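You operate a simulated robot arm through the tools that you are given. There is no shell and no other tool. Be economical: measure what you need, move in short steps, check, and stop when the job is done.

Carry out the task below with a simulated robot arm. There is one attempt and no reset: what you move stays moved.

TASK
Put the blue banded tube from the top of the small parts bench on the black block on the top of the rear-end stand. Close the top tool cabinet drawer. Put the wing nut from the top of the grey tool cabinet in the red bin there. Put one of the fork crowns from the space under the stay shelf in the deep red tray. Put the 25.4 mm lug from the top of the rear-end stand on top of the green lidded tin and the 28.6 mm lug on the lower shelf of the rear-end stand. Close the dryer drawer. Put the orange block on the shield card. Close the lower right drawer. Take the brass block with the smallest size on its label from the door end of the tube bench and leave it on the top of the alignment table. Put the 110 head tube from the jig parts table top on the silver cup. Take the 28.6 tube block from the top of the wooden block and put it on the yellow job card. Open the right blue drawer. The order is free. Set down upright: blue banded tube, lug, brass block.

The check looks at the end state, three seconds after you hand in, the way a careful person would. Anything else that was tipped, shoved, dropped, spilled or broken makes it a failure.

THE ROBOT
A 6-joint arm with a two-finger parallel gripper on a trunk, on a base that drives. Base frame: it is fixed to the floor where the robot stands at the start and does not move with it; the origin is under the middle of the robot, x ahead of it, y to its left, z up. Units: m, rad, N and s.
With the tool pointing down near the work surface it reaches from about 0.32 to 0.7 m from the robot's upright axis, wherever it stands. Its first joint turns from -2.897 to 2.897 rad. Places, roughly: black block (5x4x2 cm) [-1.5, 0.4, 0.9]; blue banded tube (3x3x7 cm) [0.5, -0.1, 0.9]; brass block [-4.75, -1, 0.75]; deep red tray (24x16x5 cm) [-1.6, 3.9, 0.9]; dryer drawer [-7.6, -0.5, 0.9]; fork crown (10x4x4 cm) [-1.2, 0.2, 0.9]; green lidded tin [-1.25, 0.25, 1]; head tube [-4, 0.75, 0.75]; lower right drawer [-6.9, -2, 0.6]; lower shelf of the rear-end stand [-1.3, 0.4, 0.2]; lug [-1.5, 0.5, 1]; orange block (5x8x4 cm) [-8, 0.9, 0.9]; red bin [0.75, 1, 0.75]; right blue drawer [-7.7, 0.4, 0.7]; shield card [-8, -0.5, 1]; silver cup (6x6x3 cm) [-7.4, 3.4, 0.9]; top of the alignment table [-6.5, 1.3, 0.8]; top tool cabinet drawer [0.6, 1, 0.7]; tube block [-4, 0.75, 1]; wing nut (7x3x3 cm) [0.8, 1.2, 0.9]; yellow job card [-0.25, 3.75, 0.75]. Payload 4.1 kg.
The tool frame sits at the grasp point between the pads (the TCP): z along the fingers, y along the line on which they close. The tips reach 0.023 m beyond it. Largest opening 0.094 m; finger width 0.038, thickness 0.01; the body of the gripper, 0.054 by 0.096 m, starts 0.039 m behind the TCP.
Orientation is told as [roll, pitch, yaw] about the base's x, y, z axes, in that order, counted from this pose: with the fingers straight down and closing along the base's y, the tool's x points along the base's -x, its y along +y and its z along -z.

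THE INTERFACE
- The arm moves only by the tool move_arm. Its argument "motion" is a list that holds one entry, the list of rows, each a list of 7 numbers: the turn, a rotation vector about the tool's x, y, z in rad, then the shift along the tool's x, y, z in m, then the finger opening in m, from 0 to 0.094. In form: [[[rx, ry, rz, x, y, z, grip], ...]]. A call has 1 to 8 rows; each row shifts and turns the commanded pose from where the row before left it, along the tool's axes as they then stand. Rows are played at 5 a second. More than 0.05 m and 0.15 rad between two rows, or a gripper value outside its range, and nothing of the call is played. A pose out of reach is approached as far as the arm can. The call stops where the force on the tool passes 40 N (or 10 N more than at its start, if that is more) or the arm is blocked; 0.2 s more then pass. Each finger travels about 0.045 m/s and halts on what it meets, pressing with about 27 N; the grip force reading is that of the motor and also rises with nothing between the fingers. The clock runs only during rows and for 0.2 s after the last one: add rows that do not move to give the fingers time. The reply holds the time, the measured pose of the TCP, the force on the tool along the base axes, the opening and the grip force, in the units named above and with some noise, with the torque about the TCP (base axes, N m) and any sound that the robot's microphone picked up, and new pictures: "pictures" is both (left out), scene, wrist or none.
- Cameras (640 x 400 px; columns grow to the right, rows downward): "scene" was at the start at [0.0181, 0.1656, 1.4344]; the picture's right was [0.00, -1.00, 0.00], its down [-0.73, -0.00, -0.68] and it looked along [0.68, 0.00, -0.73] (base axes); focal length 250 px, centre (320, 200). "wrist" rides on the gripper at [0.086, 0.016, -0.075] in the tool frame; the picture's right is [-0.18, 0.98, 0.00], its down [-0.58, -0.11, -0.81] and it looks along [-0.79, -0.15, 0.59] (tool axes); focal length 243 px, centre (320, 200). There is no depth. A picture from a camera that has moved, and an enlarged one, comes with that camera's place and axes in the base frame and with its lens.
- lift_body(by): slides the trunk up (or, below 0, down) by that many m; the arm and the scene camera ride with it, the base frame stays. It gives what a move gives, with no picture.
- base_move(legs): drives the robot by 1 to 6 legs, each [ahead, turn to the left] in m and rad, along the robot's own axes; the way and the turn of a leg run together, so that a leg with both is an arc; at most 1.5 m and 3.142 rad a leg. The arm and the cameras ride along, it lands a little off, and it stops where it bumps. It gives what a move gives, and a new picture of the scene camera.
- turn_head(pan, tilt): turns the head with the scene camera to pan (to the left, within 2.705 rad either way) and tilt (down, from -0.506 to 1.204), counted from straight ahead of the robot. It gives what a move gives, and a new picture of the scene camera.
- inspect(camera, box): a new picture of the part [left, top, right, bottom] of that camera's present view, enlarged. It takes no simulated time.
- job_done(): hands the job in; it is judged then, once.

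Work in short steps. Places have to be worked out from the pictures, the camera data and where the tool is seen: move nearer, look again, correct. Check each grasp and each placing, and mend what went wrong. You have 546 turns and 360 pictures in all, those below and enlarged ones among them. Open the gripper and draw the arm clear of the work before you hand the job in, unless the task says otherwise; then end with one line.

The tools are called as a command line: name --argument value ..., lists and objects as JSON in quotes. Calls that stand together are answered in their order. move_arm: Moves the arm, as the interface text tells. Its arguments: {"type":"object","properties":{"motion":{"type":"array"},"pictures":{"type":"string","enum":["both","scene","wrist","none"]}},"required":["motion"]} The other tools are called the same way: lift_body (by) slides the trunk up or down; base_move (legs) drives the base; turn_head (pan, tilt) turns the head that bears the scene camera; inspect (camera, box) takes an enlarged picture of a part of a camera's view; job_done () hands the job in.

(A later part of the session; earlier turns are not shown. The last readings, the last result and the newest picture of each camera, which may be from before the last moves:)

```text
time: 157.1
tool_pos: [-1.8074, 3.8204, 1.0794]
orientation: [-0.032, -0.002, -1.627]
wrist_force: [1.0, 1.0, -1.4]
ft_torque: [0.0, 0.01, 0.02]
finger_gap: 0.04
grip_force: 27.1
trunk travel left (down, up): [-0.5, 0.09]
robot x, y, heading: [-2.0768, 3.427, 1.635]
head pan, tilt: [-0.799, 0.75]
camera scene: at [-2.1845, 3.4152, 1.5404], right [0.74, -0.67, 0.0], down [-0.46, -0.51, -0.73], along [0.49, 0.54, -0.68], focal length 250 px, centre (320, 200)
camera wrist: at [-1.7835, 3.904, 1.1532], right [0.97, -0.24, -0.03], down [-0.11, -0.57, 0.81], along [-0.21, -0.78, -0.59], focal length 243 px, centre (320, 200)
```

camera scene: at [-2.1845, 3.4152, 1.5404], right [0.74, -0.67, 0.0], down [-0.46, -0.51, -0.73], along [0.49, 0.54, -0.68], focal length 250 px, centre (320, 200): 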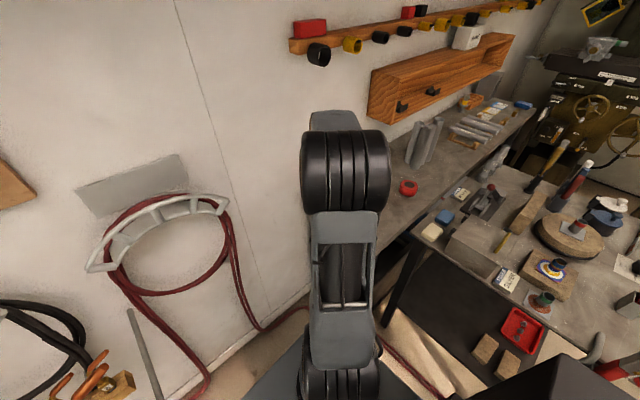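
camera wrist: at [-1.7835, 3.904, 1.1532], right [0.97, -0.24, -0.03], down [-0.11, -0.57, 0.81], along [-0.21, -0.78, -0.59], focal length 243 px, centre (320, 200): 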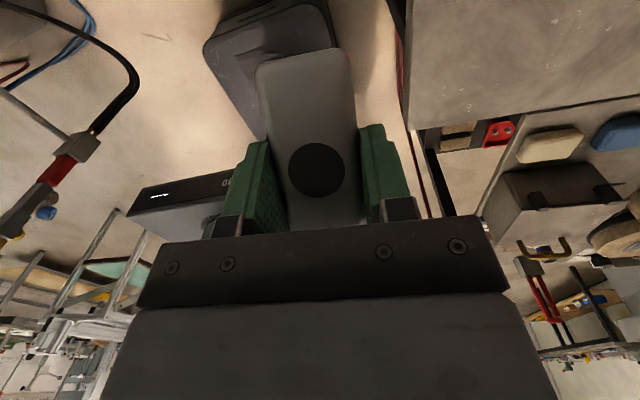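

The bench corner matches my estimate. I'll continue to above the tray.

move_arm --motion '[[[0, 0, 0, 0.016, 0.04, 0, 0.02], [0, 0, 0, 0.016, 0.04, 0, 0.02], [0, 0, 0, 0.016, 0.04, 0, 0.02], [0, 0, 0, 0.016, 0.04, 0, 0.02], [0, 0, 0, 0.016, 0.023, 0, 0.02]]]' --pictures "both"

```text
time: 158.3
tool_pos: [-1.6202, 3.8892, 1.072]
orientation: [-0.035, -0.005, -1.627]
wrist_force: [-0.5, -0.1, -2.3]
ft_torque: [0.02, 0.0, -0.01]
finger_gap: 0.0397
grip_force: 27.2
trunk travel left (down, up): [-0.5, 0.09]
robot x, y, heading: [-2.0778, 3.4271, 1.639]
head pan, tilt: [-0.799, 0.75]
camera scene: at [-2.1843, 3.4155, 1.5404], right [0.74, -0.67, 0.0], down [-0.46, -0.51, -0.73], along [0.49, 0.54, -0.68], focal length 250 px, centre (320, 200)
camera wrist: at [-1.5971, 3.9738, 1.1454], right [0.97, -0.24, -0.03], down [-0.11, -0.57, 0.81], along [-0.21, -0.78, -0.58], focal length 243 px, centre (320, 200)
```

scene: 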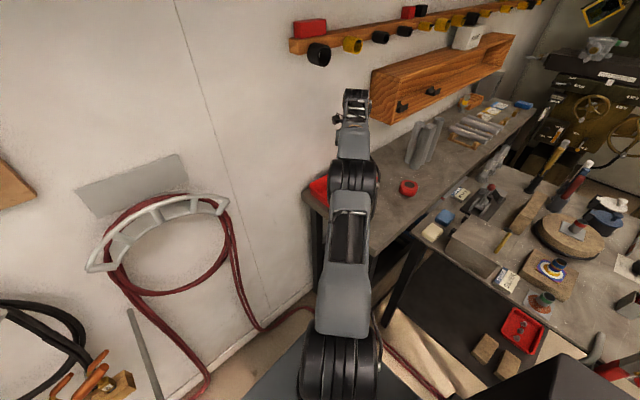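
wrist: 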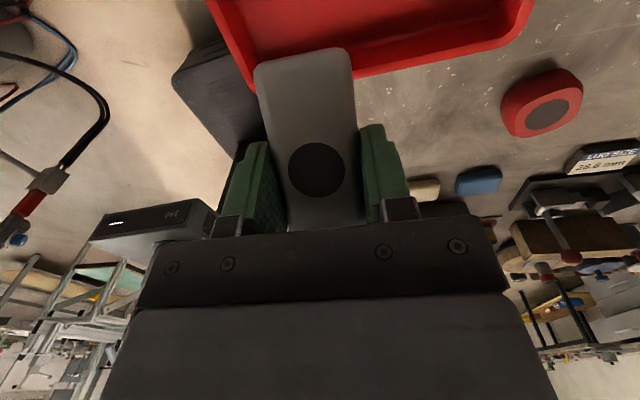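

The tray spans roughly x -1.70…-1.47, y 3.87…4.02. I'll move 5 cm further in and lower some.

move_arm --motion '[[[0, 0, 0, 0.02, 0.005, 0.02, 0.02], [0, 0, 0, 0.02, 0.005, 0.02, 0.02], [0, 0, 0, 0.015, 0, 0.02, 0.02], [0, 0, 0, 0, 0, 0, 0.02]]]' --pictures "both"

```text
time: 159.3
tool_pos: [-1.6224, 3.9269, 1.0247]
orientation: [-0.032, -0.001, -1.625]
wrist_force: [-0.4, 0.8, -2.4]
ft_torque: [0.0, -0.05, 0.0]
finger_gap: 0.0398
grip_force: 27.2
out of reach, approached as far as the arm can: row 2, 3
trunk travel left (down, up): [-0.5, 0.09]
robot x, y, heading: [-2.077, 3.4197, 1.635]
head pan, tilt: [-0.799, 0.75]
camera scene: at [-2.1848, 3.4153, 1.5404], right [0.74, -0.67, 0.0], down [-0.46, -0.51, -0.73], along [0.49, 0.54, -0.68], focal length 250 px, centre (320, 200)
camera wrist: at [-1.5997, 4.0099, 1.0981], right [0.97, -0.24, -0.03], down [-0.11, -0.57, 0.81], along [-0.21, -0.78, -0.59], focal length 243 px, centre (320, 200)
```

scene: 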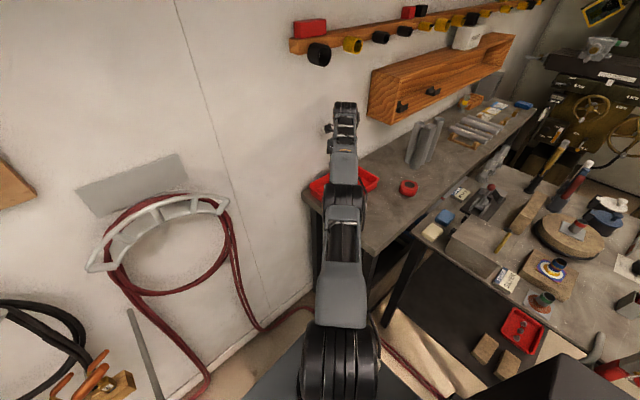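
wrist: 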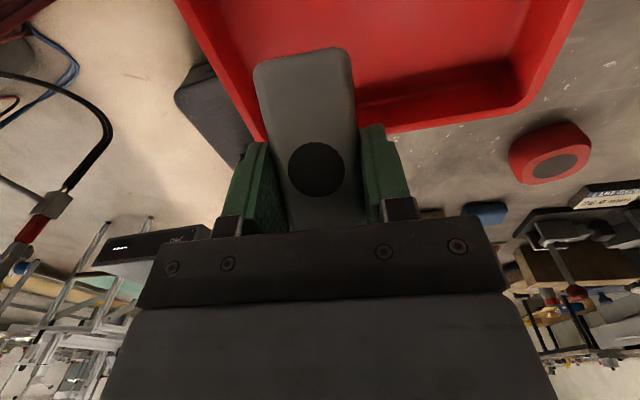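

The crown is just inside the front rim, so I'll drive the base 3 cm forward to centre it better.

base_move --legs '[[0.03, 0]]'

move_arm --motion '[[[0, 0, 0, 0, 0.01, 0.03, 0.02], [0, 0, 0, 0, 0.01, 0.025, 0.02], [0, 0, 0, 0, 0, 0, 0.02]]]' --pictures "wrist"

inspect --camera "scene" --box '[280, 130, 400, 230]'

```text
time: 160.2
tool_pos: [-1.6213, 3.936, 1.0261]
orientation: [-0.036, -0.011, -1.63]
wrist_force: [-1.5, -5.7, 0.9]
ft_torque: [0.75, -0.16, 0.09]
finger_gap: 0.0397
grip_force: 26.4
trunk travel left (down, up): [-0.5, 0.09]
robot x, y, heading: [-2.0776, 3.4442, 1.63]
head pan, tilt: [-0.799, 0.75]
stopped in leg 1: the force on the tool passed its limit (the readings are from after the stop); the commanded pose is now the measured one
camera scene: at [-2.1866, 3.4315, 1.5403], right [0.74, -0.67, 0.0], down [-0.46, -0.5, -0.73], along [0.49, 0.54, -0.68], focal length 250 px, centre (320, 200)
```

scene: 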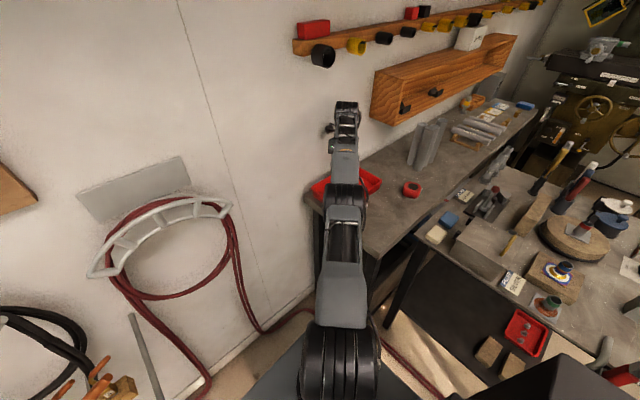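

```text
time: 160.9
tool_pos: [-1.6059, 3.9337, 0.9696]
orientation: [-0.035, -0.011, -1.625]
wrist_force: [0.7, -0.9, -1.2]
ft_torque: [0.0, 0.0, 0.0]
finger_gap: 0.0398
grip_force: 27.0
out of reach, approached as far as the arm can: row 2
trunk travel left (down, up): [-0.5, 0.09]
robot x, y, heading: [-2.0785, 3.4415, 1.631]
head pan, tilt: [-0.799, 0.75]
camera wrist: at [-1.5821, 4.0189, 1.0423], right [0.97, -0.24, -0.03], down [-0.11, -0.57, 0.82], along [-0.21, -0.79, -0.58], focal length 243 px, centre (320, 200)
```

wrist: 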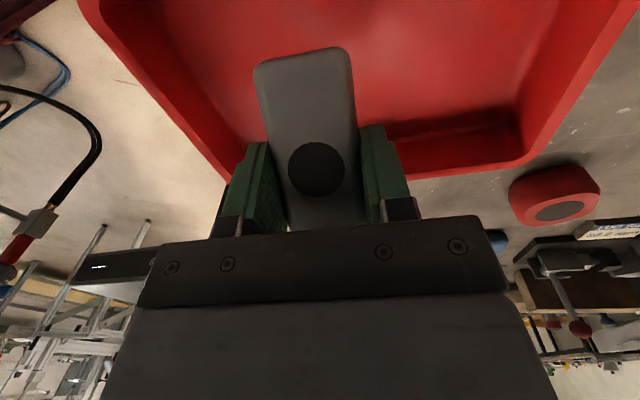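

```text
4.00 times, centred on (340, 180) of scene
camera zoom: at [-2.1861, 3.4329, 1.5404], right [0.74, -0.67, 0.0], down [-0.46, -0.51, -0.73], along [0.49, 0.54, -0.68], focal length 1001 px, centre (240, 280)
```

zoom: 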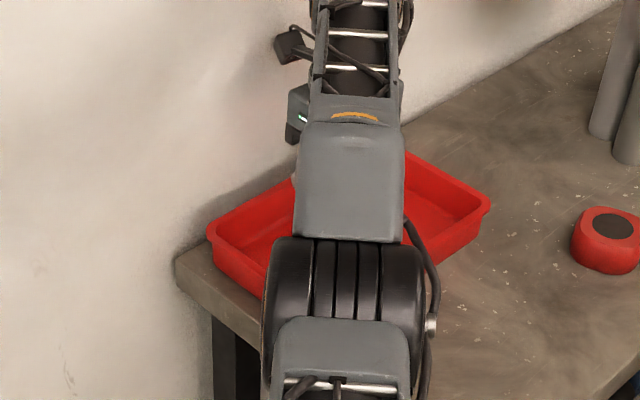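

The wrist camera touched the wall lightly, which sets the limit. The crown is within the tray outline, so I'll lower with care.

move_arm --motion '[[[0, 0, 0, 0, 0, 0.015, 0.02], [0, 0, 0, 0, 0, 0.015, 0.02], [0, 0, 0, 0, 0, 0.01, 0.02], [0, 0, 0, 0, 0, 0, 0.02]]]' --pictures "wrist"

```text
time: 161.9
tool_pos: [-1.6061, 3.9355, 0.9299]
orientation: [-0.037, -0.012, -1.626]
wrist_force: [-0.2, 0.0, -1.4]
ft_torque: [0.0, 0.0, 0.0]
finger_gap: 0.0399
grip_force: 26.9
trunk travel left (down, up): [-0.5, 0.09]
robot x, y, heading: [-2.0754, 3.4424, 1.631]
head pan, tilt: [-0.799, 0.75]
camera wrist: at [-1.5816, 4.0193, 1.0032], right [0.97, -0.24, -0.03], down [-0.11, -0.57, 0.82], along [-0.21, -0.79, -0.58], focal length 243 px, centre (320, 200)
```

wrist: 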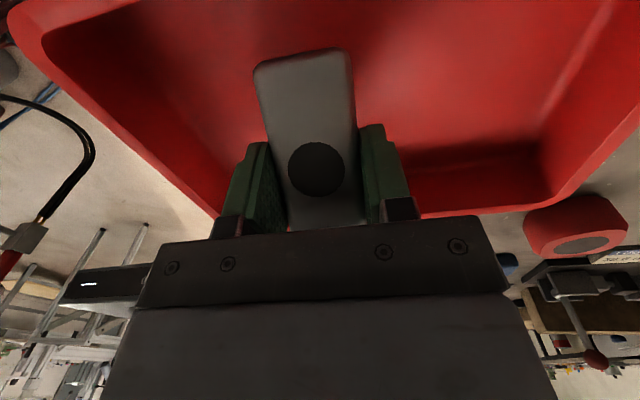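

move_arm --motion '[[[0, 0, 0, 0, 0, 0.006, 0.02], [0, 0, 0, 0, 0, 0.006, 0.02], [0, 0, 0, 0, 0, 0.004, 0.02], [0, 0, 0, 0, 0, 0, 0.02]]]' --pictures "none"

```text
time: 162.9
tool_pos: [-1.6054, 3.9342, 0.9168]
orientation: [-0.034, -0.006, -1.627]
wrist_force: [-0.6, -2.8, 21.4]
ft_torque: [0.51, -0.01, 0.0]
finger_gap: 0.0395
grip_force: 27.8
trunk travel left (down, up): [-0.5, 0.09]
robot x, y, heading: [-2.0793, 3.4392, 1.633]
head pan, tilt: [-0.799, 0.75]
```

Contact with the tray floor. I'll ease up slightly, open and rise.

move_arm --motion '[[[0, 0, 0, 0, 0, -0.003, 0.02], [0, 0, 0, 0, 0, 0, 0.05], [0, 0, 0, 0, 0, 0, 0.07], [0, 0, 0, 0, 0, -0.03, 0.07], [0, 0, 0, 0, 0, -0.045, 0.07], [0, 0, 0, -0.02, 0, -0.04, 0.07], [0, 0, 0, -0.04, 0, -0.02, 0.07]]]' --pictures "wrist"

inspect --camera "scene" --box '[280, 130, 400, 230]'

```text
time: 164.6
tool_pos: [-1.6116, 3.8683, 1.0527]
orientation: [-0.036, -0.011, -1.625]
wrist_force: [0.8, 0.9, 0.4]
ft_torque: [-0.01, 0.0, 0.02]
finger_gap: 0.0701
grip_force: 0.0
out of reach, approached as far as the arm can: row 5
trunk travel left (down, up): [-0.5, 0.09]
robot x, y, heading: [-2.0793, 3.4423, 1.636]
head pan, tilt: [-0.799, 0.75]
camera wrist: at [-1.5876, 3.9538, 1.1258], right [0.97, -0.24, -0.03], down [-0.11, -0.57, 0.82], along [-0.21, -0.79, -0.58], focal length 243 px, centre (320, 200)
```

wrist: 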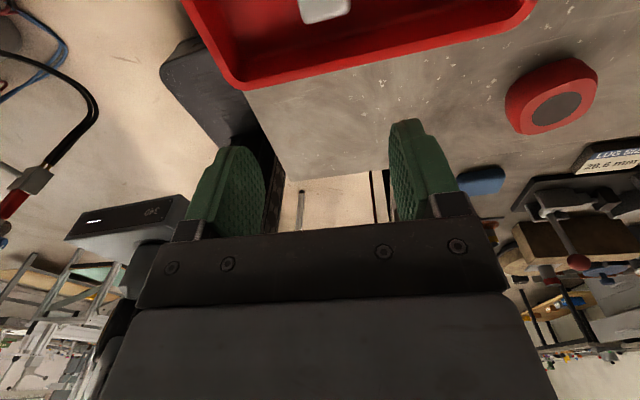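

```text
4.00 times, centred on (340, 180) of scene
camera zoom: at [-2.1864, 3.4323, 1.5403], right [0.74, -0.67, 0.0], down [-0.46, -0.5, -0.73], along [0.49, 0.54, -0.68], focal length 1001 px, centre (240, 280)
```

zoom: 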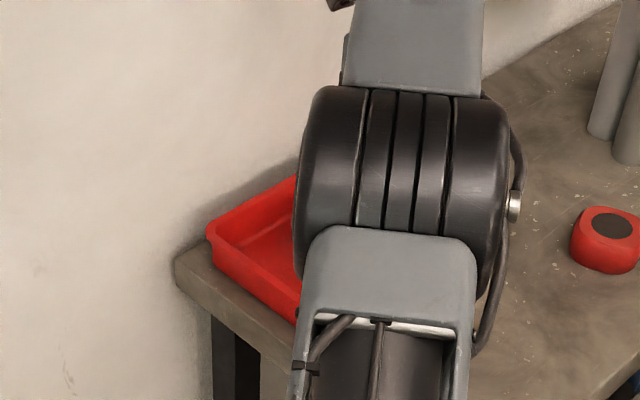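

The crown lies in the tray. I'll swing the arm back in front and retreat the way I came.

move_arm --motion '[[[0, 0, 0, -0.02, -0.045, 0, 0.07], [0, 0, 0, -0.02, -0.045, 0, 0.07], [0, 0, 0, -0.02, -0.045, 0, 0.07], [0, 0, 0, -0.02, -0.045, 0, 0.07], [0, 0, 0, 0, -0.05, 0, 0.07], [0, 0, 0, 0, -0.05, 0, 0.07], [0, 0, 0, 0, -0.05, 0, 0.07], [0, 0, 0, 0, -0.05, 0, 0.07]]]' --pictures "none"

inspect --camera "scene" --box '[280, 130, 400, 230]'

base_move --legs '[[0, 0.35], [-0.95, 0], [0, -1.8]]'

```text
time: 166.3
tool_pos: [-1.9982, 3.8162, 1.0621]
orientation: [-0.037, -0.01, -1.629]
wrist_force: [-0.3, 0.3, -0.1]
ft_torque: [0.01, 0.02, 0.0]
finger_gap: 0.0698
grip_force: 0.1
trunk travel left (down, up): [-0.5, 0.09]
robot x, y, heading: [-2.08, 3.4435, 1.63]
head pan, tilt: [-0.799, 0.75]
```

```text
4.00 times, centred on (340, 180) of scene
camera zoom: at [-2.1868, 3.4325, 1.5403], right [0.74, -0.67, 0.0], down [-0.46, -0.51, -0.73], along [0.49, 0.54, -0.68], focal length 1001 px, centre (240, 280)
```

zoom: 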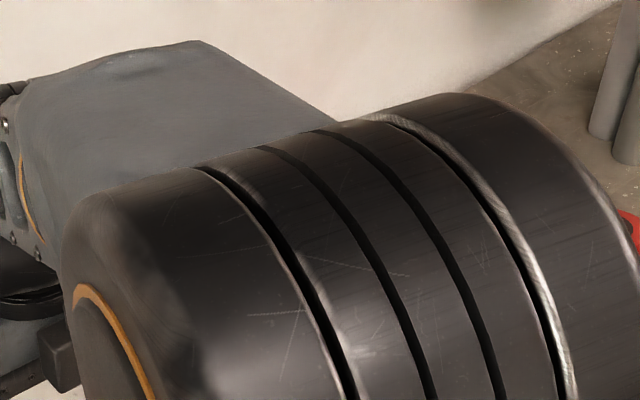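

```text
time: 167.5
tool_pos: [-2.0636, 3.8241, 1.0633]
orientation: [-0.035, -0.013, -1.473]
wrist_force: [5.6, -1.4, 0.6]
ft_torque: [0.25, 0.49, -0.62]
finger_gap: 0.0701
grip_force: 0.0
trunk travel left (down, up): [-0.5, 0.09]
robot x, y, heading: [-2.0762, 3.4424, 1.822]
head pan, tilt: [-0.799, 0.75]
stopped in leg 1: the force on the tool passed its limit (the readings are from after the stop); the commanded pose is now the measured one
camera scene: at [-2.182, 3.4126, 1.5404], right [0.85, -0.52, 0.0], down [-0.36, -0.58, -0.73], along [0.38, 0.62, -0.68], focal length 250 px, centre (320, 200)
```

scene: 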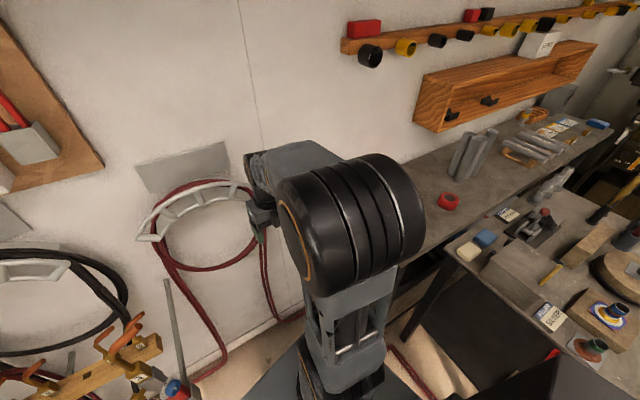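

The wrist camera brushed the hose rack. I'll turn back the other way, reverse straight a little, then turn.

base_move --legs '[[0, -0.12], [-0.3, 0], [0, 0.25], [-0.65, 0], [0, -1.7]]'

turn_head --pan 1.7 --tilt 0.45

```text
time: 176.8
tool_pos: [-1.4892, 2.7921, 1.0622]
orientation: [-0.034, -0.013, -2.351]
wrist_force: [-0.4, 1.1, -0.2]
ft_torque: [-0.02, 0.03, 0.01]
finger_gap: 0.0699
grip_force: 0.1
trunk travel left (down, up): [-0.5, 0.09]
robot x, y, heading: [-1.7904, 2.5568, 0.95]
head pan, tilt: [-0.799, 0.75]
stopped in leg 5: the robot was blocked; the commanded pose is now the measured one
camera scene: at [-1.8813, 2.6178, 1.5403], right [0.14, -0.99, 0.0], down [-0.67, -0.1, -0.73], along [0.72, 0.1, -0.68], focal length 250 px, centre (320, 200)
```

scene: 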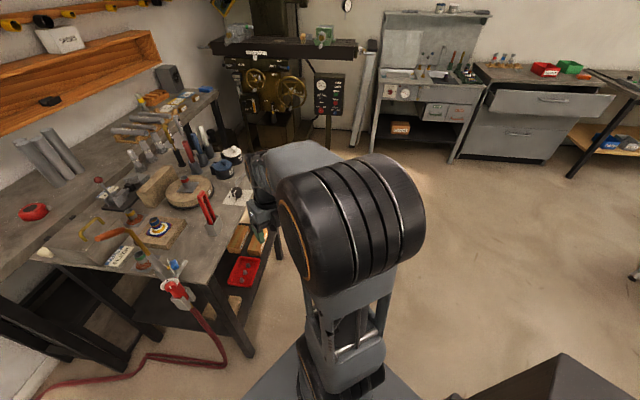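

```text
time: 179.0
tool_pos: [-1.4889, 2.791, 1.0618]
orientation: [-0.034, -0.011, -2.352]
wrist_force: [0.3, -0.5, 0.4]
ft_torque: [-0.01, -0.01, -0.01]
finger_gap: 0.0699
grip_force: 0.0
trunk travel left (down, up): [-0.5, 0.09]
robot x, y, heading: [-1.7902, 2.554, 0.943]
head pan, tilt: [1.7, 0.45]
camera scene: at [-2.0439, 2.6494, 1.5668], right [0.48, 0.88, 0.0], down [0.38, -0.21, -0.9], along [-0.79, 0.43, -0.44], focal length 250 px, centre (320, 200)
```

scene: 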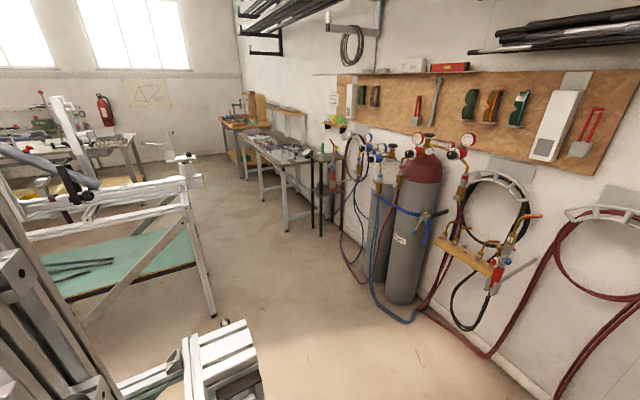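

The base backed against the frame stand. I'll pull forward away from it, then head to the tool cabinet.

base_move --legs '[[0.25, 0], [0, -1.8], [1.5, 0], [0.65, 0], [0, 0.857]]'

turn_head --pan 0.0 --tilt 0.6

```text
time: 182.9
tool_pos: [-1.2985, 2.7382, 1.0622]
orientation: [-0.036, -0.014, -3.021]
wrist_force: [-0.1, 0.5, -0.1]
ft_torque: [-0.06, 0.0, -0.01]
finger_gap: 0.0702
grip_force: 0.0
trunk travel left (down, up): [-0.5, 0.09]
robot x, y, heading: [-1.6771, 2.7418, 0.435]
head pan, tilt: [1.7, 0.45]
stopped in leg 2: the robot was blocked; the commanded pose is now the measured one
camera scene: at [-1.854, 2.942, 1.5667], right [0.85, 0.53, 0.0], down [0.23, -0.37, -0.9], along [-0.48, 0.76, -0.44], focal length 250 px, centre (320, 200)
```

scene: 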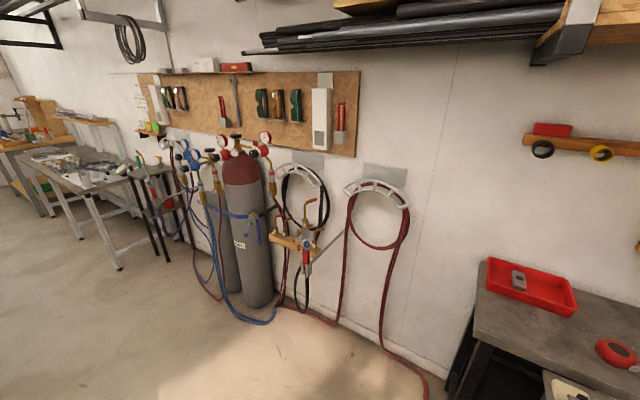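

```text
time: 184.6
tool_pos: [-1.2986, 2.7391, 1.0615]
orientation: [-0.035, -0.012, -3.022]
wrist_force: [-0.5, -0.7, -0.9]
ft_torque: [0.0, -0.02, -0.01]
finger_gap: 0.0698
grip_force: 0.0
trunk travel left (down, up): [-0.5, 0.09]
robot x, y, heading: [-1.6766, 2.7371, 0.434]
head pan, tilt: [0.0, 0.6]
camera scene: at [-1.7253, 2.9008, 1.5532], right [0.42, -0.91, 0.0], down [-0.51, -0.24, -0.83], along [0.75, 0.35, -0.56], focal length 250 px, centre (320, 200)
```

scene: 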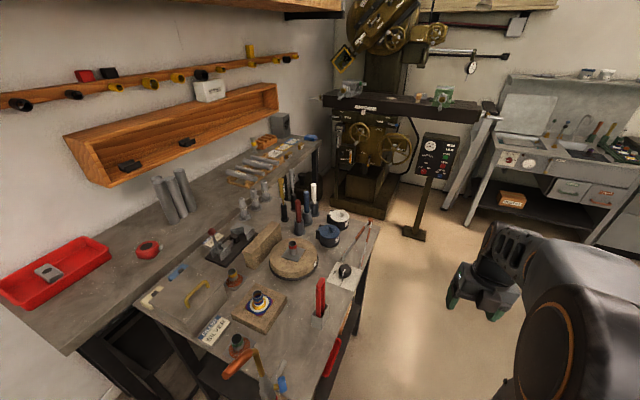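

The front-left base corner met the table leg. I'll back slightly and leave in small alternating turns.

base_move --legs '[[-0.08, 0], [0, -0.3], [0.15, 0], [0, -0.3], [0.45, 0], [0, -0.25]]'

```text
time: 191.8
tool_pos: [-0.9082, 2.3649, 1.0621]
orientation: [-0.034, -0.011, 2.422]
wrist_force: [0.0, 0.5, -0.7]
ft_torque: [-0.03, -0.04, 0.0]
finger_gap: 0.0699
grip_force: 0.1
trunk travel left (down, up): [-0.5, 0.09]
robot x, y, heading: [-1.1612, 2.6512, -0.406]
head pan, tilt: [0.0, 0.6]
camera scene: at [-1.0722, 2.7897, 1.5532], right [-0.4, -0.92, 0.0], down [-0.52, 0.22, -0.83], along [0.76, -0.33, -0.56], focal length 250 px, centre (320, 200)
```

scene: 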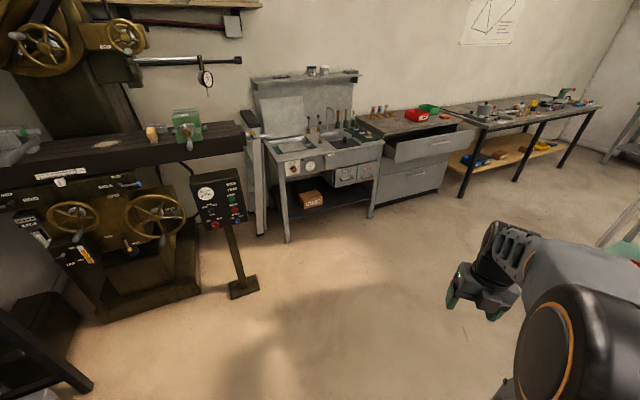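

Free. Now on to the cabinet.

base_move --legs '[[0.2, -0.3], [0, -0.36], [1.5, 0], [0, 1.06]]'

turn_head --pan 0.1 --tilt 0.7

```text
time: 204.1
tool_pos: [0.0878, 1.1081, 1.0619]
orientation: [-0.035, -0.013, 2.844]
wrist_force: [0.1, 0.2, 0.2]
ft_torque: [-0.02, 0.05, -0.02]
finger_gap: 0.0698
grip_force: 0.0
trunk travel left (down, up): [-0.5, 0.09]
robot x, y, heading: [-0.2545, 1.262, 0.013]
head pan, tilt: [0.0, 0.6]
camera scene: at [-0.2347, 1.4298, 1.5532], right [0.01, -1.0, 0.0], down [-0.56, -0.01, -0.83], along [0.82, 0.01, -0.56], focal length 250 px, centre (320, 200)
```

scene: 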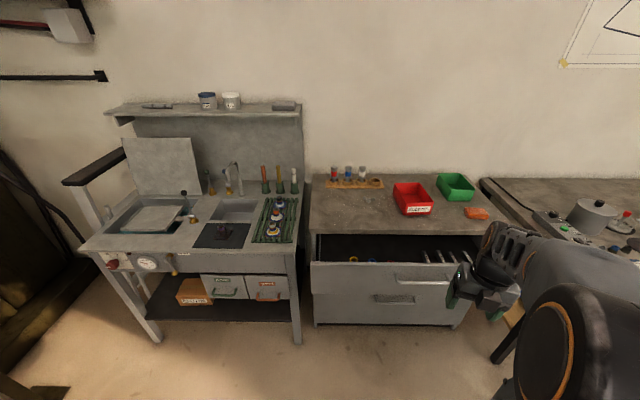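

```text
time: 204.7
tool_pos: [0.0877, 1.109, 1.0612]
orientation: [-0.034, -0.012, 2.844]
wrist_force: [0.1, 0.1, -0.7]
ft_torque: [0.0, -0.01, 0.01]
finger_gap: 0.07
grip_force: 0.0
trunk travel left (down, up): [-0.5, 0.09]
robot x, y, heading: [-0.2594, 1.2639, 0.01]
head pan, tilt: [0.099, 0.7]
camera scene: at [-0.2387, 1.438, 1.5446], right [0.11, -0.99, 0.0], down [-0.64, -0.07, -0.77], along [0.76, 0.09, -0.64], focal length 250 px, centre (320, 200)
```

scene: 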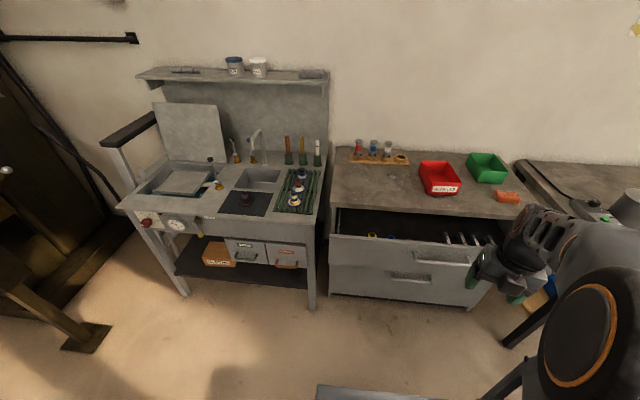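

I'll zoom in on the cabinet top and drawer.

inspect --camera "scene" --box '[320, 130, 540, 300]'

```text
2.35 times, centred on (430, 215) of scene
camera zoom: at [-0.2387, 1.438, 1.5446], right [0.11, -0.99, 0.0], down [-0.64, -0.07, -0.77], along [0.76, 0.09, -0.64], focal length 589 px, centre (61, 165)
```

zoom: 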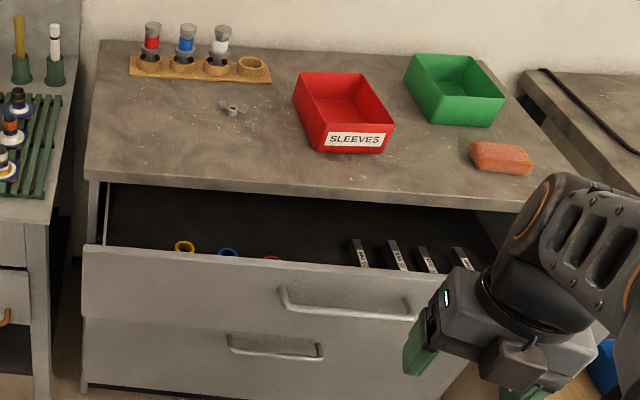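

The wing nut triangulates to (0.794, 1.206, 0.86) and the bin centre to about (0.76, 1.005). I'll zoom on the nut for its orientation.

inspect --camera "scene" --box '[380, 160, 420, 185]'

```text
16.00 times, centred on (400, 172) of scene
camera zoom: at [-0.2387, 1.438, 1.5446], right [0.11, -0.99, 0.0], down [-0.64, -0.07, -0.77], along [0.76, 0.09, -0.64], focal length 4004 px, centre (-960, 640)
```

zoom: 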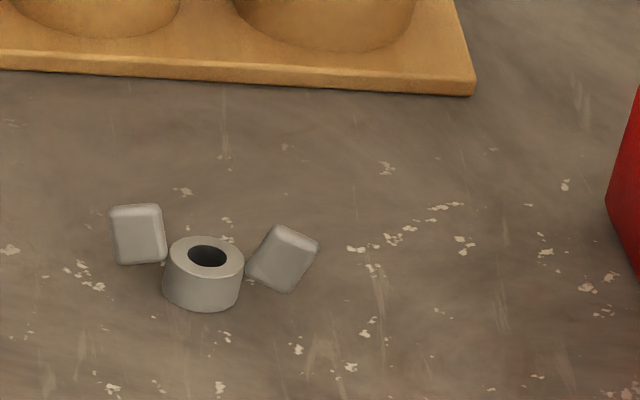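

The drawer is open about 10 cm with its front at x≈0.46. I'll close it first by pushing with forward-pointing closed fingers, so I turn the tool: yaw first, then pitch it forward.

move_arm --motion '[[[0, 0, 0, 0.045, -0.013, 0, 0.0], [0, 0, 0, 0.045, -0.013, 0, 0.0], [0, 0, 0, 0.045, -0.013, 0, 0.0], [0, 0, 0, 0.045, -0.013, 0, 0.0], [0, 0, -0.15, 0, 0, 0, 0], [0, 0, -0.147, 0, 0, 0, 0]]]' --pictures "none"

move_arm --motion '[[[0, 0.15, 0, 0, 0, 0, 0.0], [0, 0.15, 0, 0, 0, 0, 0.0], [0, 0.15, 0, 0, 0, 0, 0.0], [0, 0.15, 0, 0, 0, 0, 0.0], [0, 0.15, 0, 0, 0, 0, 0], [0, 0.15, 0, 0, 0, 0, 0]]]' --pictures "none"

```text
time: 206.1
tool_pos: [0.2632, 1.0782, 1.0596]
orientation: [-0.037, -0.002, 3.141]
wrist_force: [0.0, -0.7, 0.9]
ft_torque: [-0.04, -0.01, 0.01]
finger_gap: 0.0
grip_force: 26.6
out of reach, approached as far as the arm can: row 3, 4
trunk travel left (down, up): [-0.5, 0.09]
robot x, y, heading: [-0.2611, 1.2602, 0.019]
head pan, tilt: [0.099, 0.7]
```

```text
time: 207.5
tool_pos: [0.2636, 1.0764, 1.06]
orientation: [-0.057, 0.896, 3.096]
wrist_force: [0.3, 0.4, 0.2]
ft_torque: [-0.01, 0.02, 0.02]
finger_gap: 0.0
grip_force: 27.2
trunk travel left (down, up): [-0.5, 0.09]
robot x, y, heading: [-0.2655, 1.2633, 0.014]
head pan, tilt: [0.099, 0.7]
```

The tool is tilting forward properly. I'll finish the pitch and lower the trunk.

move_arm --motion '[[[0, 0.15, 0, 0, 0, 0, 0.0], [0, 0.15, 0, 0, 0, 0, 0.0], [0, 0.15, 0, 0, 0, 0, 0.0], [0, 0.15, 0, 0, 0, 0, 0.0], [0, 0.07, 0, 0, 0, 0, 0]]]' --pictures "none"

lift_body --by -0.32

inspect --camera "scene" --box '[240, 80, 640, 330]'

```text
time: 208.7
tool_pos: [0.2635, 1.0784, 1.0603]
orientation: [-1.533, 1.534, 1.606]
wrist_force: [0.4, -0.5, 0.5]
ft_torque: [0.01, 0.02, 0.01]
finger_gap: 0.0001
grip_force: 26.8
trunk travel left (down, up): [-0.5, 0.09]
robot x, y, heading: [-0.2604, 1.2631, 0.013]
head pan, tilt: [0.099, 0.7]
```

```text
time: 211.9
tool_pos: [0.2628, 1.0793, 0.7405]
orientation: [-1.481, 1.532, 1.657]
wrist_force: [0.4, -0.5, 0.8]
ft_torque: [-0.01, 0.01, 0.01]
finger_gap: 0.0002
grip_force: 26.9
trunk travel left (down, up): [-0.18, 0.41]
robot x, y, heading: [-0.2607, 1.2658, 0.01]
head pan, tilt: [0.099, 0.7]
```

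```text
1.60 times, centred on (440, 205) of scene
camera zoom: at [-0.2387, 1.438, 1.2246], right [0.11, -0.99, 0.0], down [-0.64, -0.07, -0.76], along [0.76, 0.09, -0.64], focal length 400 px, centre (128, 192)
```

zoom: 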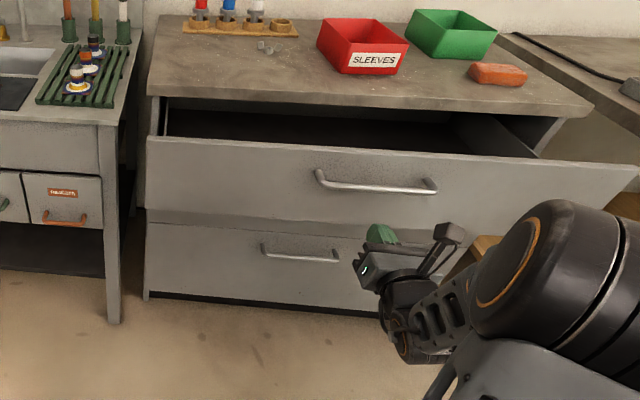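

Triangulation puts the drawer's top edge at x≈0.415, z≈0.81 and the handle at z≈0.725. I'll line up just above the handle and advance.

move_arm --motion '[[[0, 0, 0, 0.02, 0.02, 0, 0.0], [0, 0, 0, 0.01, 0.02, 0, 0.0], [0, 0, 0, 0, 0, 0.045, 0.0], [0, 0, 0, 0, 0, 0.045, 0.0], [0, 0, 0, 0, 0, 0, 0]]]' --pictures "scene"

```text
time: 213.1
tool_pos: [0.3505, 1.0371, 0.7661]
orientation: [-1.476, 1.531, 1.665]
wrist_force: [0.3, -0.4, 0.0]
ft_torque: [0.02, -0.03, -0.03]
finger_gap: 0.0
grip_force: 27.3
trunk travel left (down, up): [-0.18, 0.41]
robot x, y, heading: [-0.2558, 1.2667, 0.011]
head pan, tilt: [0.099, 0.7]
camera scene: at [-0.2387, 1.438, 1.2246], right [0.11, -0.99, 0.0], down [-0.64, -0.07, -0.76], along [0.76, 0.09, -0.64], focal length 250 px, centre (320, 200)
```

scene: 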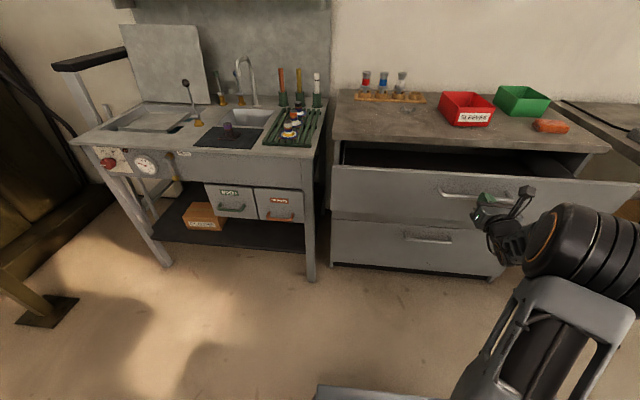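

inspect --camera "scene" --box '[420, 150, 580, 250]'

```text
4.00 times, centred on (500, 200) of scene
camera zoom: at [-0.2387, 1.438, 1.2246], right [0.11, -0.99, 0.0], down [-0.64, -0.07, -0.76], along [0.76, 0.09, -0.64], focal length 1001 px, centre (-400, 200)
```

zoom: 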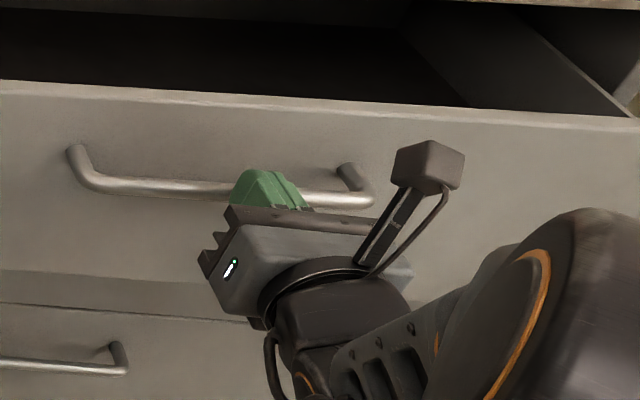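

The fingertips are just above the handle in front of the drawer face. I'll push forward in steps.

move_arm --motion '[[[0, 0, 0, 0, 0, 0.03, 0.0], [0, 0, 0, 0, 0, 0.03, 0.0], [0, 0, 0, 0, 0, 0.02, 0], [0, 0, 0, 0, 0, 0.0, 0]]]' --pictures "scene"

```text
time: 214.1
tool_pos: [0.4344, 1.0367, 0.7673]
orientation: [-1.483, 1.535, 1.655]
wrist_force: [0.3, -0.8, 0.7]
ft_torque: [0.0, 0.0, -0.01]
finger_gap: 0.0
grip_force: 26.8
trunk travel left (down, up): [-0.18, 0.41]
robot x, y, heading: [-0.2612, 1.2638, 0.013]
head pan, tilt: [0.099, 0.7]
camera scene: at [-0.2386, 1.438, 1.2246], right [0.11, -0.99, 0.0], down [-0.64, -0.07, -0.76], along [0.76, 0.09, -0.64], focal length 250 px, centre (320, 200)
```

scene: 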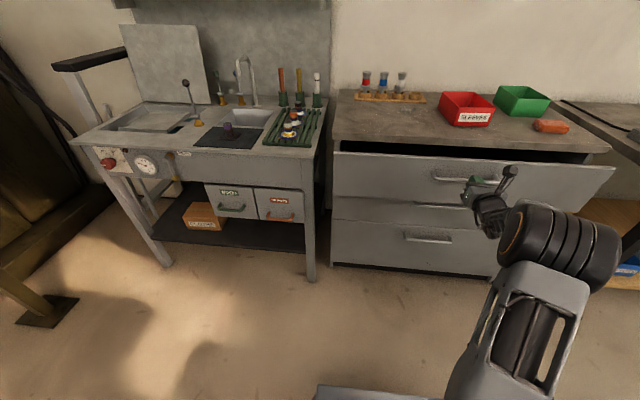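

The drawer is sliding in. I'll continue pushing.

move_arm --motion '[[[0, 0, 0, 0, 0, 0.03, 0.0], [0, 0, 0, 0, 0, 0.03, 0.0], [0, 0, 0, 0, 0, 0.02, 0], [0, 0, 0, 0, 0, 0.02, 0], [0, 0, 0, 0, 0, 0.0, 0]]]' --pictures "scene"

```text
time: 215.1
tool_pos: [0.5227, 1.0385, 0.7674]
orientation: [-1.426, 1.534, 1.717]
wrist_force: [-34.2, 10.2, 5.7]
ft_torque: [0.16, 0.49, 0.14]
finger_gap: 0.0001
grip_force: 26.9
trunk travel left (down, up): [-0.18, 0.41]
robot x, y, heading: [-0.2597, 1.261, 0.014]
head pan, tilt: [0.099, 0.7]
stopped in row 4: the force on the tool passed its limit (the readings are from after the stop); the commanded pose is now the measured one
camera scene: at [-0.2426, 1.439, 1.2247], right [0.11, -0.99, 0.0], down [-0.64, -0.07, -0.77], along [0.76, 0.09, -0.64], focal length 250 px, centre (320, 200)
```

scene: 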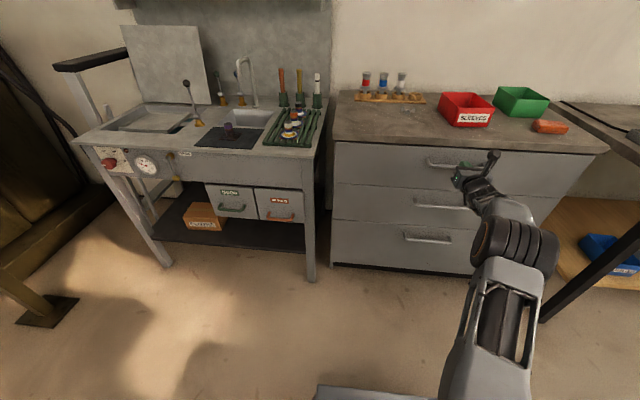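

The drawer is fully closed. I'll back off, raise, and return the tool to pointing down.

move_arm --motion '[[[0, 0, 0, 0, 0, -0.04, 0.0], [0, 0, 0, 0, 0, -0.05, 0.0], [0, 0, 0, 0, 0, -0.05, 0], [0, 0, 0, 0, 0, -0.05, 0], [0, 0, 0, 0, 0, -0.05, 0]]]' --pictures "none"

lift_body --by 0.32

move_arm --motion '[[[0, -0.15, 0, 0, 0, 0, 0.0], [0, -0.15, 0, 0, 0, 0, 0.0], [0, -0.15, 0, 0, 0, 0, 0.0], [0, -0.15, 0, 0, 0, 0, 0.0], [0, -0.15, 0, 0, 0, 0, 0], [0, -0.15, 0, 0, 0, 0, 0], [0, -0.15, 0, 0, 0, 0, 0], [0, -0.15, 0, 0, 0, 0, 0]]]' --pictures "none"

move_arm --motion '[[[0, -0.15, 0, 0, 0, 0, 0.0], [0, -0.15, 0, 0, 0, 0, 0.0], [0, -0.07, 0, 0, 0, 0, 0.03], [0, 0, 0, 0, 0, 0, 0.06]]]' --pictures "none"

```text
time: 216.3
tool_pos: [0.2887, 1.0397, 0.7679]
orientation: [-1.33, 1.532, 1.811]
wrist_force: [-0.1, 0.3, 0.2]
ft_torque: [-0.01, -0.01, 0.0]
finger_gap: 0.0
grip_force: 27.4
trunk travel left (down, up): [-0.18, 0.41]
robot x, y, heading: [-0.2561, 1.2627, 0.013]
head pan, tilt: [0.099, 0.7]
```

```text
time: 219.4
tool_pos: [0.2887, 1.0376, 1.0859]
orientation: [-1.328, 1.531, 1.814]
wrist_force: [0.7, -0.2, 1.2]
ft_torque: [-0.01, 0.0, -0.01]
finger_gap: 0.0001
grip_force: 26.9
trunk travel left (down, up): [-0.5, 0.09]
robot x, y, heading: [-0.2597, 1.2664, 0.019]
head pan, tilt: [0.099, 0.7]
```

```text
time: 221.2
tool_pos: [0.2899, 1.0387, 1.0846]
orientation: [-0.041, 0.36, 3.126]
wrist_force: [-0.6, 0.2, 0.8]
ft_torque: [0.0, -0.01, 0.0]
finger_gap: 0.0
grip_force: 27.4
trunk travel left (down, up): [-0.5, 0.09]
robot x, y, heading: [-0.2576, 1.2643, 0.011]
head pan, tilt: [0.099, 0.7]
```

```text
time: 222.2
tool_pos: [0.2892, 1.0394, 1.0875]
orientation: [-0.038, -0.009, 3.14]
wrist_force: [-0.1, -0.1, -0.2]
ft_torque: [0.02, 0.0, -0.03]
finger_gap: 0.0498
grip_force: 0.1
trunk travel left (down, up): [-0.5, 0.09]
robot x, y, heading: [-0.2632, 1.2657, 0.014]
head pan, tilt: [0.099, 0.7]
```

I'll level the small roll and turn the tool a quarter, then drive up to the cabinet.

move_arm --motion '[[[0.038, 0.009, 0, 0, 0, 0, 0.06], [0, 0, -0.15, 0, 0, 0, 0.06], [0, 0, -0.15, 0, 0, 0, 0.06], [0, 0, -0.15, 0, 0, 0, 0.06], [0, 0, -0.15, 0, 0, 0, 0.06], [0, 0, -0.15, 0, 0, 0, 0.06], [0, 0, -0.15, 0, 0, 0, 0.06], [0, 0, -0.15, 0, 0, 0, 0.06]]]' --pictures "none"

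move_arm --motion '[[[0, 0, -0.15, 0, 0, 0, 0.06], [0, 0, -0.15, 0, 0, 0, 0.06], [0, 0, -0.15, 0, 0, 0, 0.06], [0, 0, -0.07, 0, 0, 0, 0.06]]]' --pictures "none"

base_move --legs '[[0.4, 0]]'

```text
time: 224.0
tool_pos: [0.2892, 1.0393, 1.086]
orientation: [-0.036, 0.068, -2.091]
wrist_force: [-0.2, -0.2, -0.4]
ft_torque: [0.01, -0.01, 0.02]
finger_gap: 0.06
grip_force: 0.0
trunk travel left (down, up): [-0.5, 0.09]
robot x, y, heading: [-0.255, 1.2585, 0.014]
head pan, tilt: [0.099, 0.7]
```

```text
time: 225.0
tool_pos: [0.2898, 1.0401, 1.0863]
orientation: [0.001, 0.073, -1.571]
wrist_force: [0.0, -0.5, -0.3]
ft_torque: [-0.04, -0.04, -0.03]
finger_gap: 0.0603
grip_force: 0.1
trunk travel left (down, up): [-0.5, 0.09]
robot x, y, heading: [-0.2587, 1.2644, 0.016]
head pan, tilt: [0.099, 0.7]
```

```text
time: 227.5
tool_pos: [0.6874, 1.0471, 1.0855]
orientation: [0.002, 0.078, -1.57]
wrist_force: [0.3, 0.9, -0.3]
ft_torque: [-0.03, 0.0, 0.0]
finger_gap: 0.0601
grip_force: 0.1
trunk travel left (down, up): [-0.5, 0.09]
robot x, y, heading: [0.1365, 1.2703, 0.016]
head pan, tilt: [0.099, 0.7]
camera scene: at [0.1578, 1.4443, 1.5446], right [0.12, -0.99, 0.0], down [-0.64, -0.08, -0.76], along [0.76, 0.09, -0.64], focal length 250 px, centre (320, 200)
```

scene: 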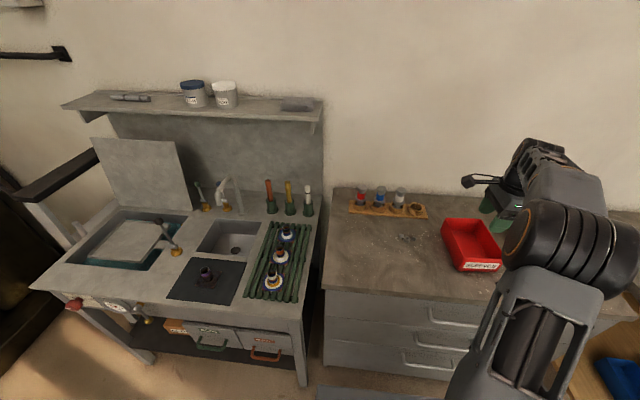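

The nut still reads at (0.796, 1.20). I'll level the tool and move above it.

move_arm --motion '[[[0, -0.078, 0, 0, 0, 0, 0.06], [0, 0, 0, 0.04, 0.027, 0, 0.06], [0, 0, 0, 0.04, 0.027, 0, 0.06], [0, 0, 0, 0.04, 0.027, 0, 0.06], [0, 0, 0, 0.036, 0.026, 0, 0.06], [0, 0, 0, 0, 0, 0.045, 0.06], [0, 0, 0, 0, 0, 0.045, 0.06], [0, 0, 0, 0, 0, 0.0, 0.06]]]' --pictures "wrist"

inspect --camera "scene" --box '[340, 180, 500, 280]'

```text
time: 229.3
tool_pos: [0.7974, 1.201, 0.9955]
orientation: [0.001, -0.004, -1.571]
wrist_force: [-0.6, 0.9, 0.1]
ft_torque: [0.06, 0.01, -0.03]
finger_gap: 0.0598
grip_force: 0.0
trunk travel left (down, up): [-0.5, 0.09]
robot x, y, heading: [0.1357, 1.2684, 0.017]
head pan, tilt: [0.099, 0.7]
camera wrist: at [0.8129, 1.2863, 1.0689], right [0.98, -0.18, 0.0], down [-0.11, -0.58, 0.81], along [-0.15, -0.79, -0.59], focal length 243 px, centre (320, 200)
```

wrist: 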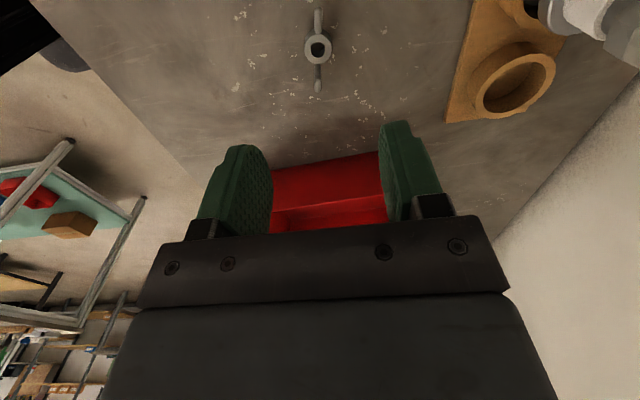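

```text
4.00 times, centred on (420, 230) of scene
camera zoom: at [0.1577, 1.4445, 1.5446], right [0.12, -0.99, 0.0], down [-0.64, -0.08, -0.76], along [0.76, 0.09, -0.64], focal length 1001 px, centre (-80, 80)
```

zoom: 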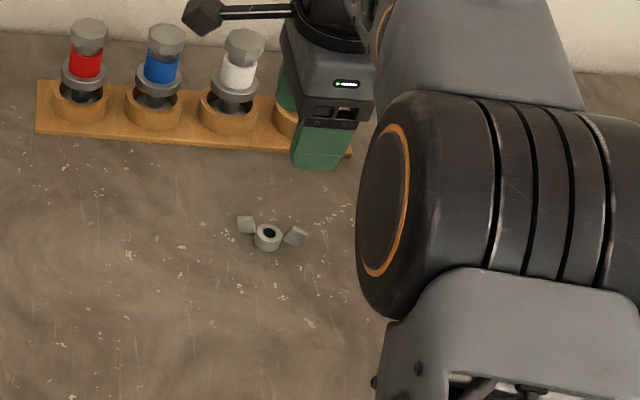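

The nut is at (0.795, 1.204) with its wings along y. I'll lower toward it.

move_arm --motion '[[[0, 0, 0, 0.003, -0.002, 0.045, 0.06], [0, 0, 0, 0, 0, 0.04, 0.06], [0, 0, 0, 0, 0, 0.02, 0.06], [0, 0, 0, 0, 0, 0.0, 0.06]]]' --pictures "wrist"

inspect --camera "scene" --box '[380, 210, 440, 250]'

```text
time: 230.3
tool_pos: [0.7928, 1.2052, 0.8919]
orientation: [0.002, -0.002, -1.569]
wrist_force: [-0.2, 0.6, -1.1]
ft_torque: [0.0, -0.01, -0.02]
finger_gap: 0.0603
grip_force: 0.1
trunk travel left (down, up): [-0.5, 0.09]
robot x, y, heading: [0.1366, 1.2683, 0.019]
head pan, tilt: [0.099, 0.7]
camera wrist: at [0.8089, 1.2907, 0.9656], right [0.98, -0.18, 0.0], down [-0.11, -0.58, 0.81], along [-0.15, -0.79, -0.59], focal length 243 px, centre (320, 200)
```

wrist: 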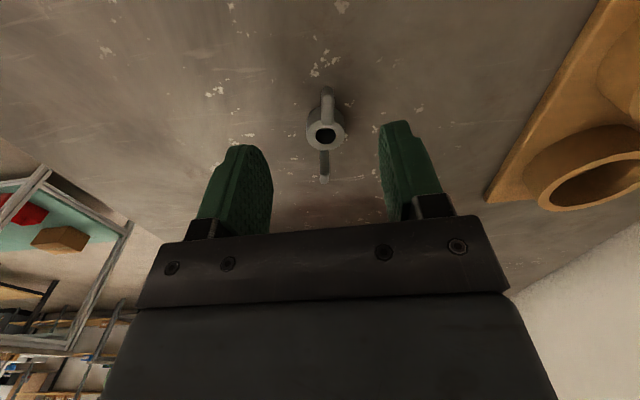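

```text
10.00 times, centred on (410, 230) of scene
camera zoom: at [0.1576, 1.4444, 1.5446], right [0.12, -0.99, 0.0], down [-0.64, -0.08, -0.76], along [0.76, 0.09, -0.64], focal length 2502 px, centre (-580, -100)
```

zoom: 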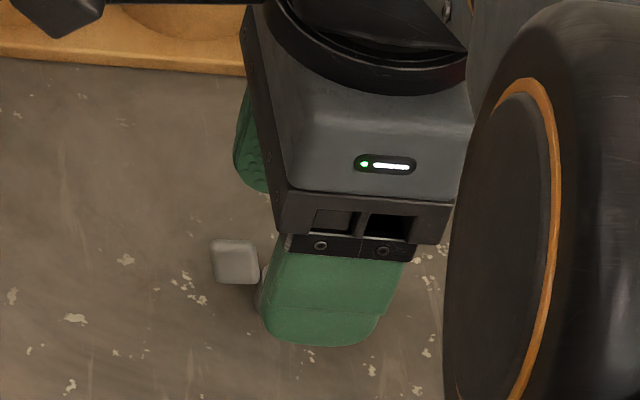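

Lowering further in small steps, then closing.

move_arm --motion '[[[0, 0, 0, 0, 0.002, 0.01, 0.06], [0, 0, 0, 0, 0, 0.006, 0.06], [0, 0, 0, 0, 0, 0.0, 0.06]]]' --pictures "wrist"

```text
time: 231.1
tool_pos: [0.795, 1.2059, 0.8754]
orientation: [0.0, -0.003, -1.569]
wrist_force: [0.2, -0.2, 0.2]
ft_torque: [0.01, -0.03, 0.01]
finger_gap: 0.0598
grip_force: 0.0
trunk travel left (down, up): [-0.5, 0.09]
robot x, y, heading: [0.1363, 1.2692, 0.021]
head pan, tilt: [0.099, 0.7]
camera wrist: at [0.8111, 1.2912, 0.9494], right [0.98, -0.18, 0.0], down [-0.11, -0.58, 0.81], along [-0.15, -0.79, -0.59], focal length 243 px, centre (320, 200)
```

wrist: 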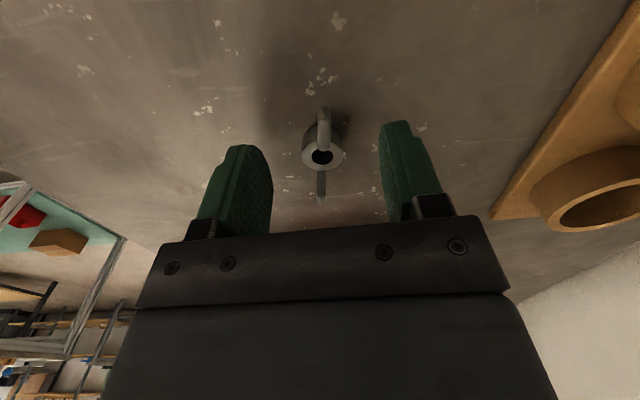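

move_arm --motion '[[[0, 0, 0, 0, 0, 0.004, 0.06], [0, 0, 0, 0, 0, 0.004, 0.06], [0, 0, 0, 0, 0, 0.0, 0.03], [0, 0, 0, 0, 0, 0.0, 0.01], [0, 0, 0, 0, 0, 0.0, 0.01], [0, 0, 0, 0, 0, 0.0, 0.01]]]' --pictures "wrist"

```text
time: 232.5
tool_pos: [0.7954, 1.2055, 0.8681]
orientation: [0.001, -0.001, -1.567]
wrist_force: [0.3, 0.1, 0.4]
ft_torque: [-0.02, 0.06, 0.02]
finger_gap: 0.0217
grip_force: 26.6
trunk travel left (down, up): [-0.5, 0.09]
robot x, y, heading: [0.1363, 1.2682, 0.02]
head pan, tilt: [0.099, 0.7]
camera wrist: at [0.811, 1.2907, 0.9419], right [0.98, -0.18, 0.0], down [-0.11, -0.58, 0.81], along [-0.15, -0.79, -0.59], focal length 243 px, centre (320, 200)
```

wrist: 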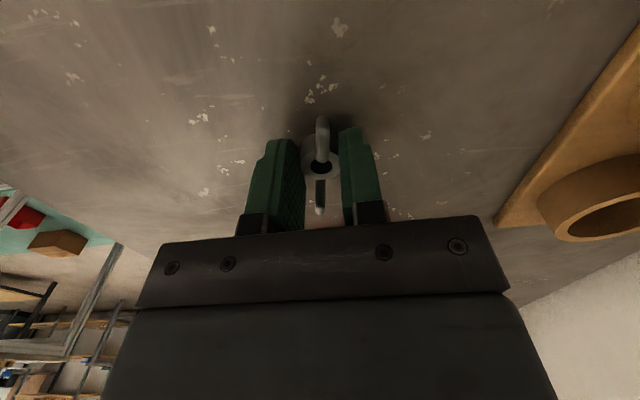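

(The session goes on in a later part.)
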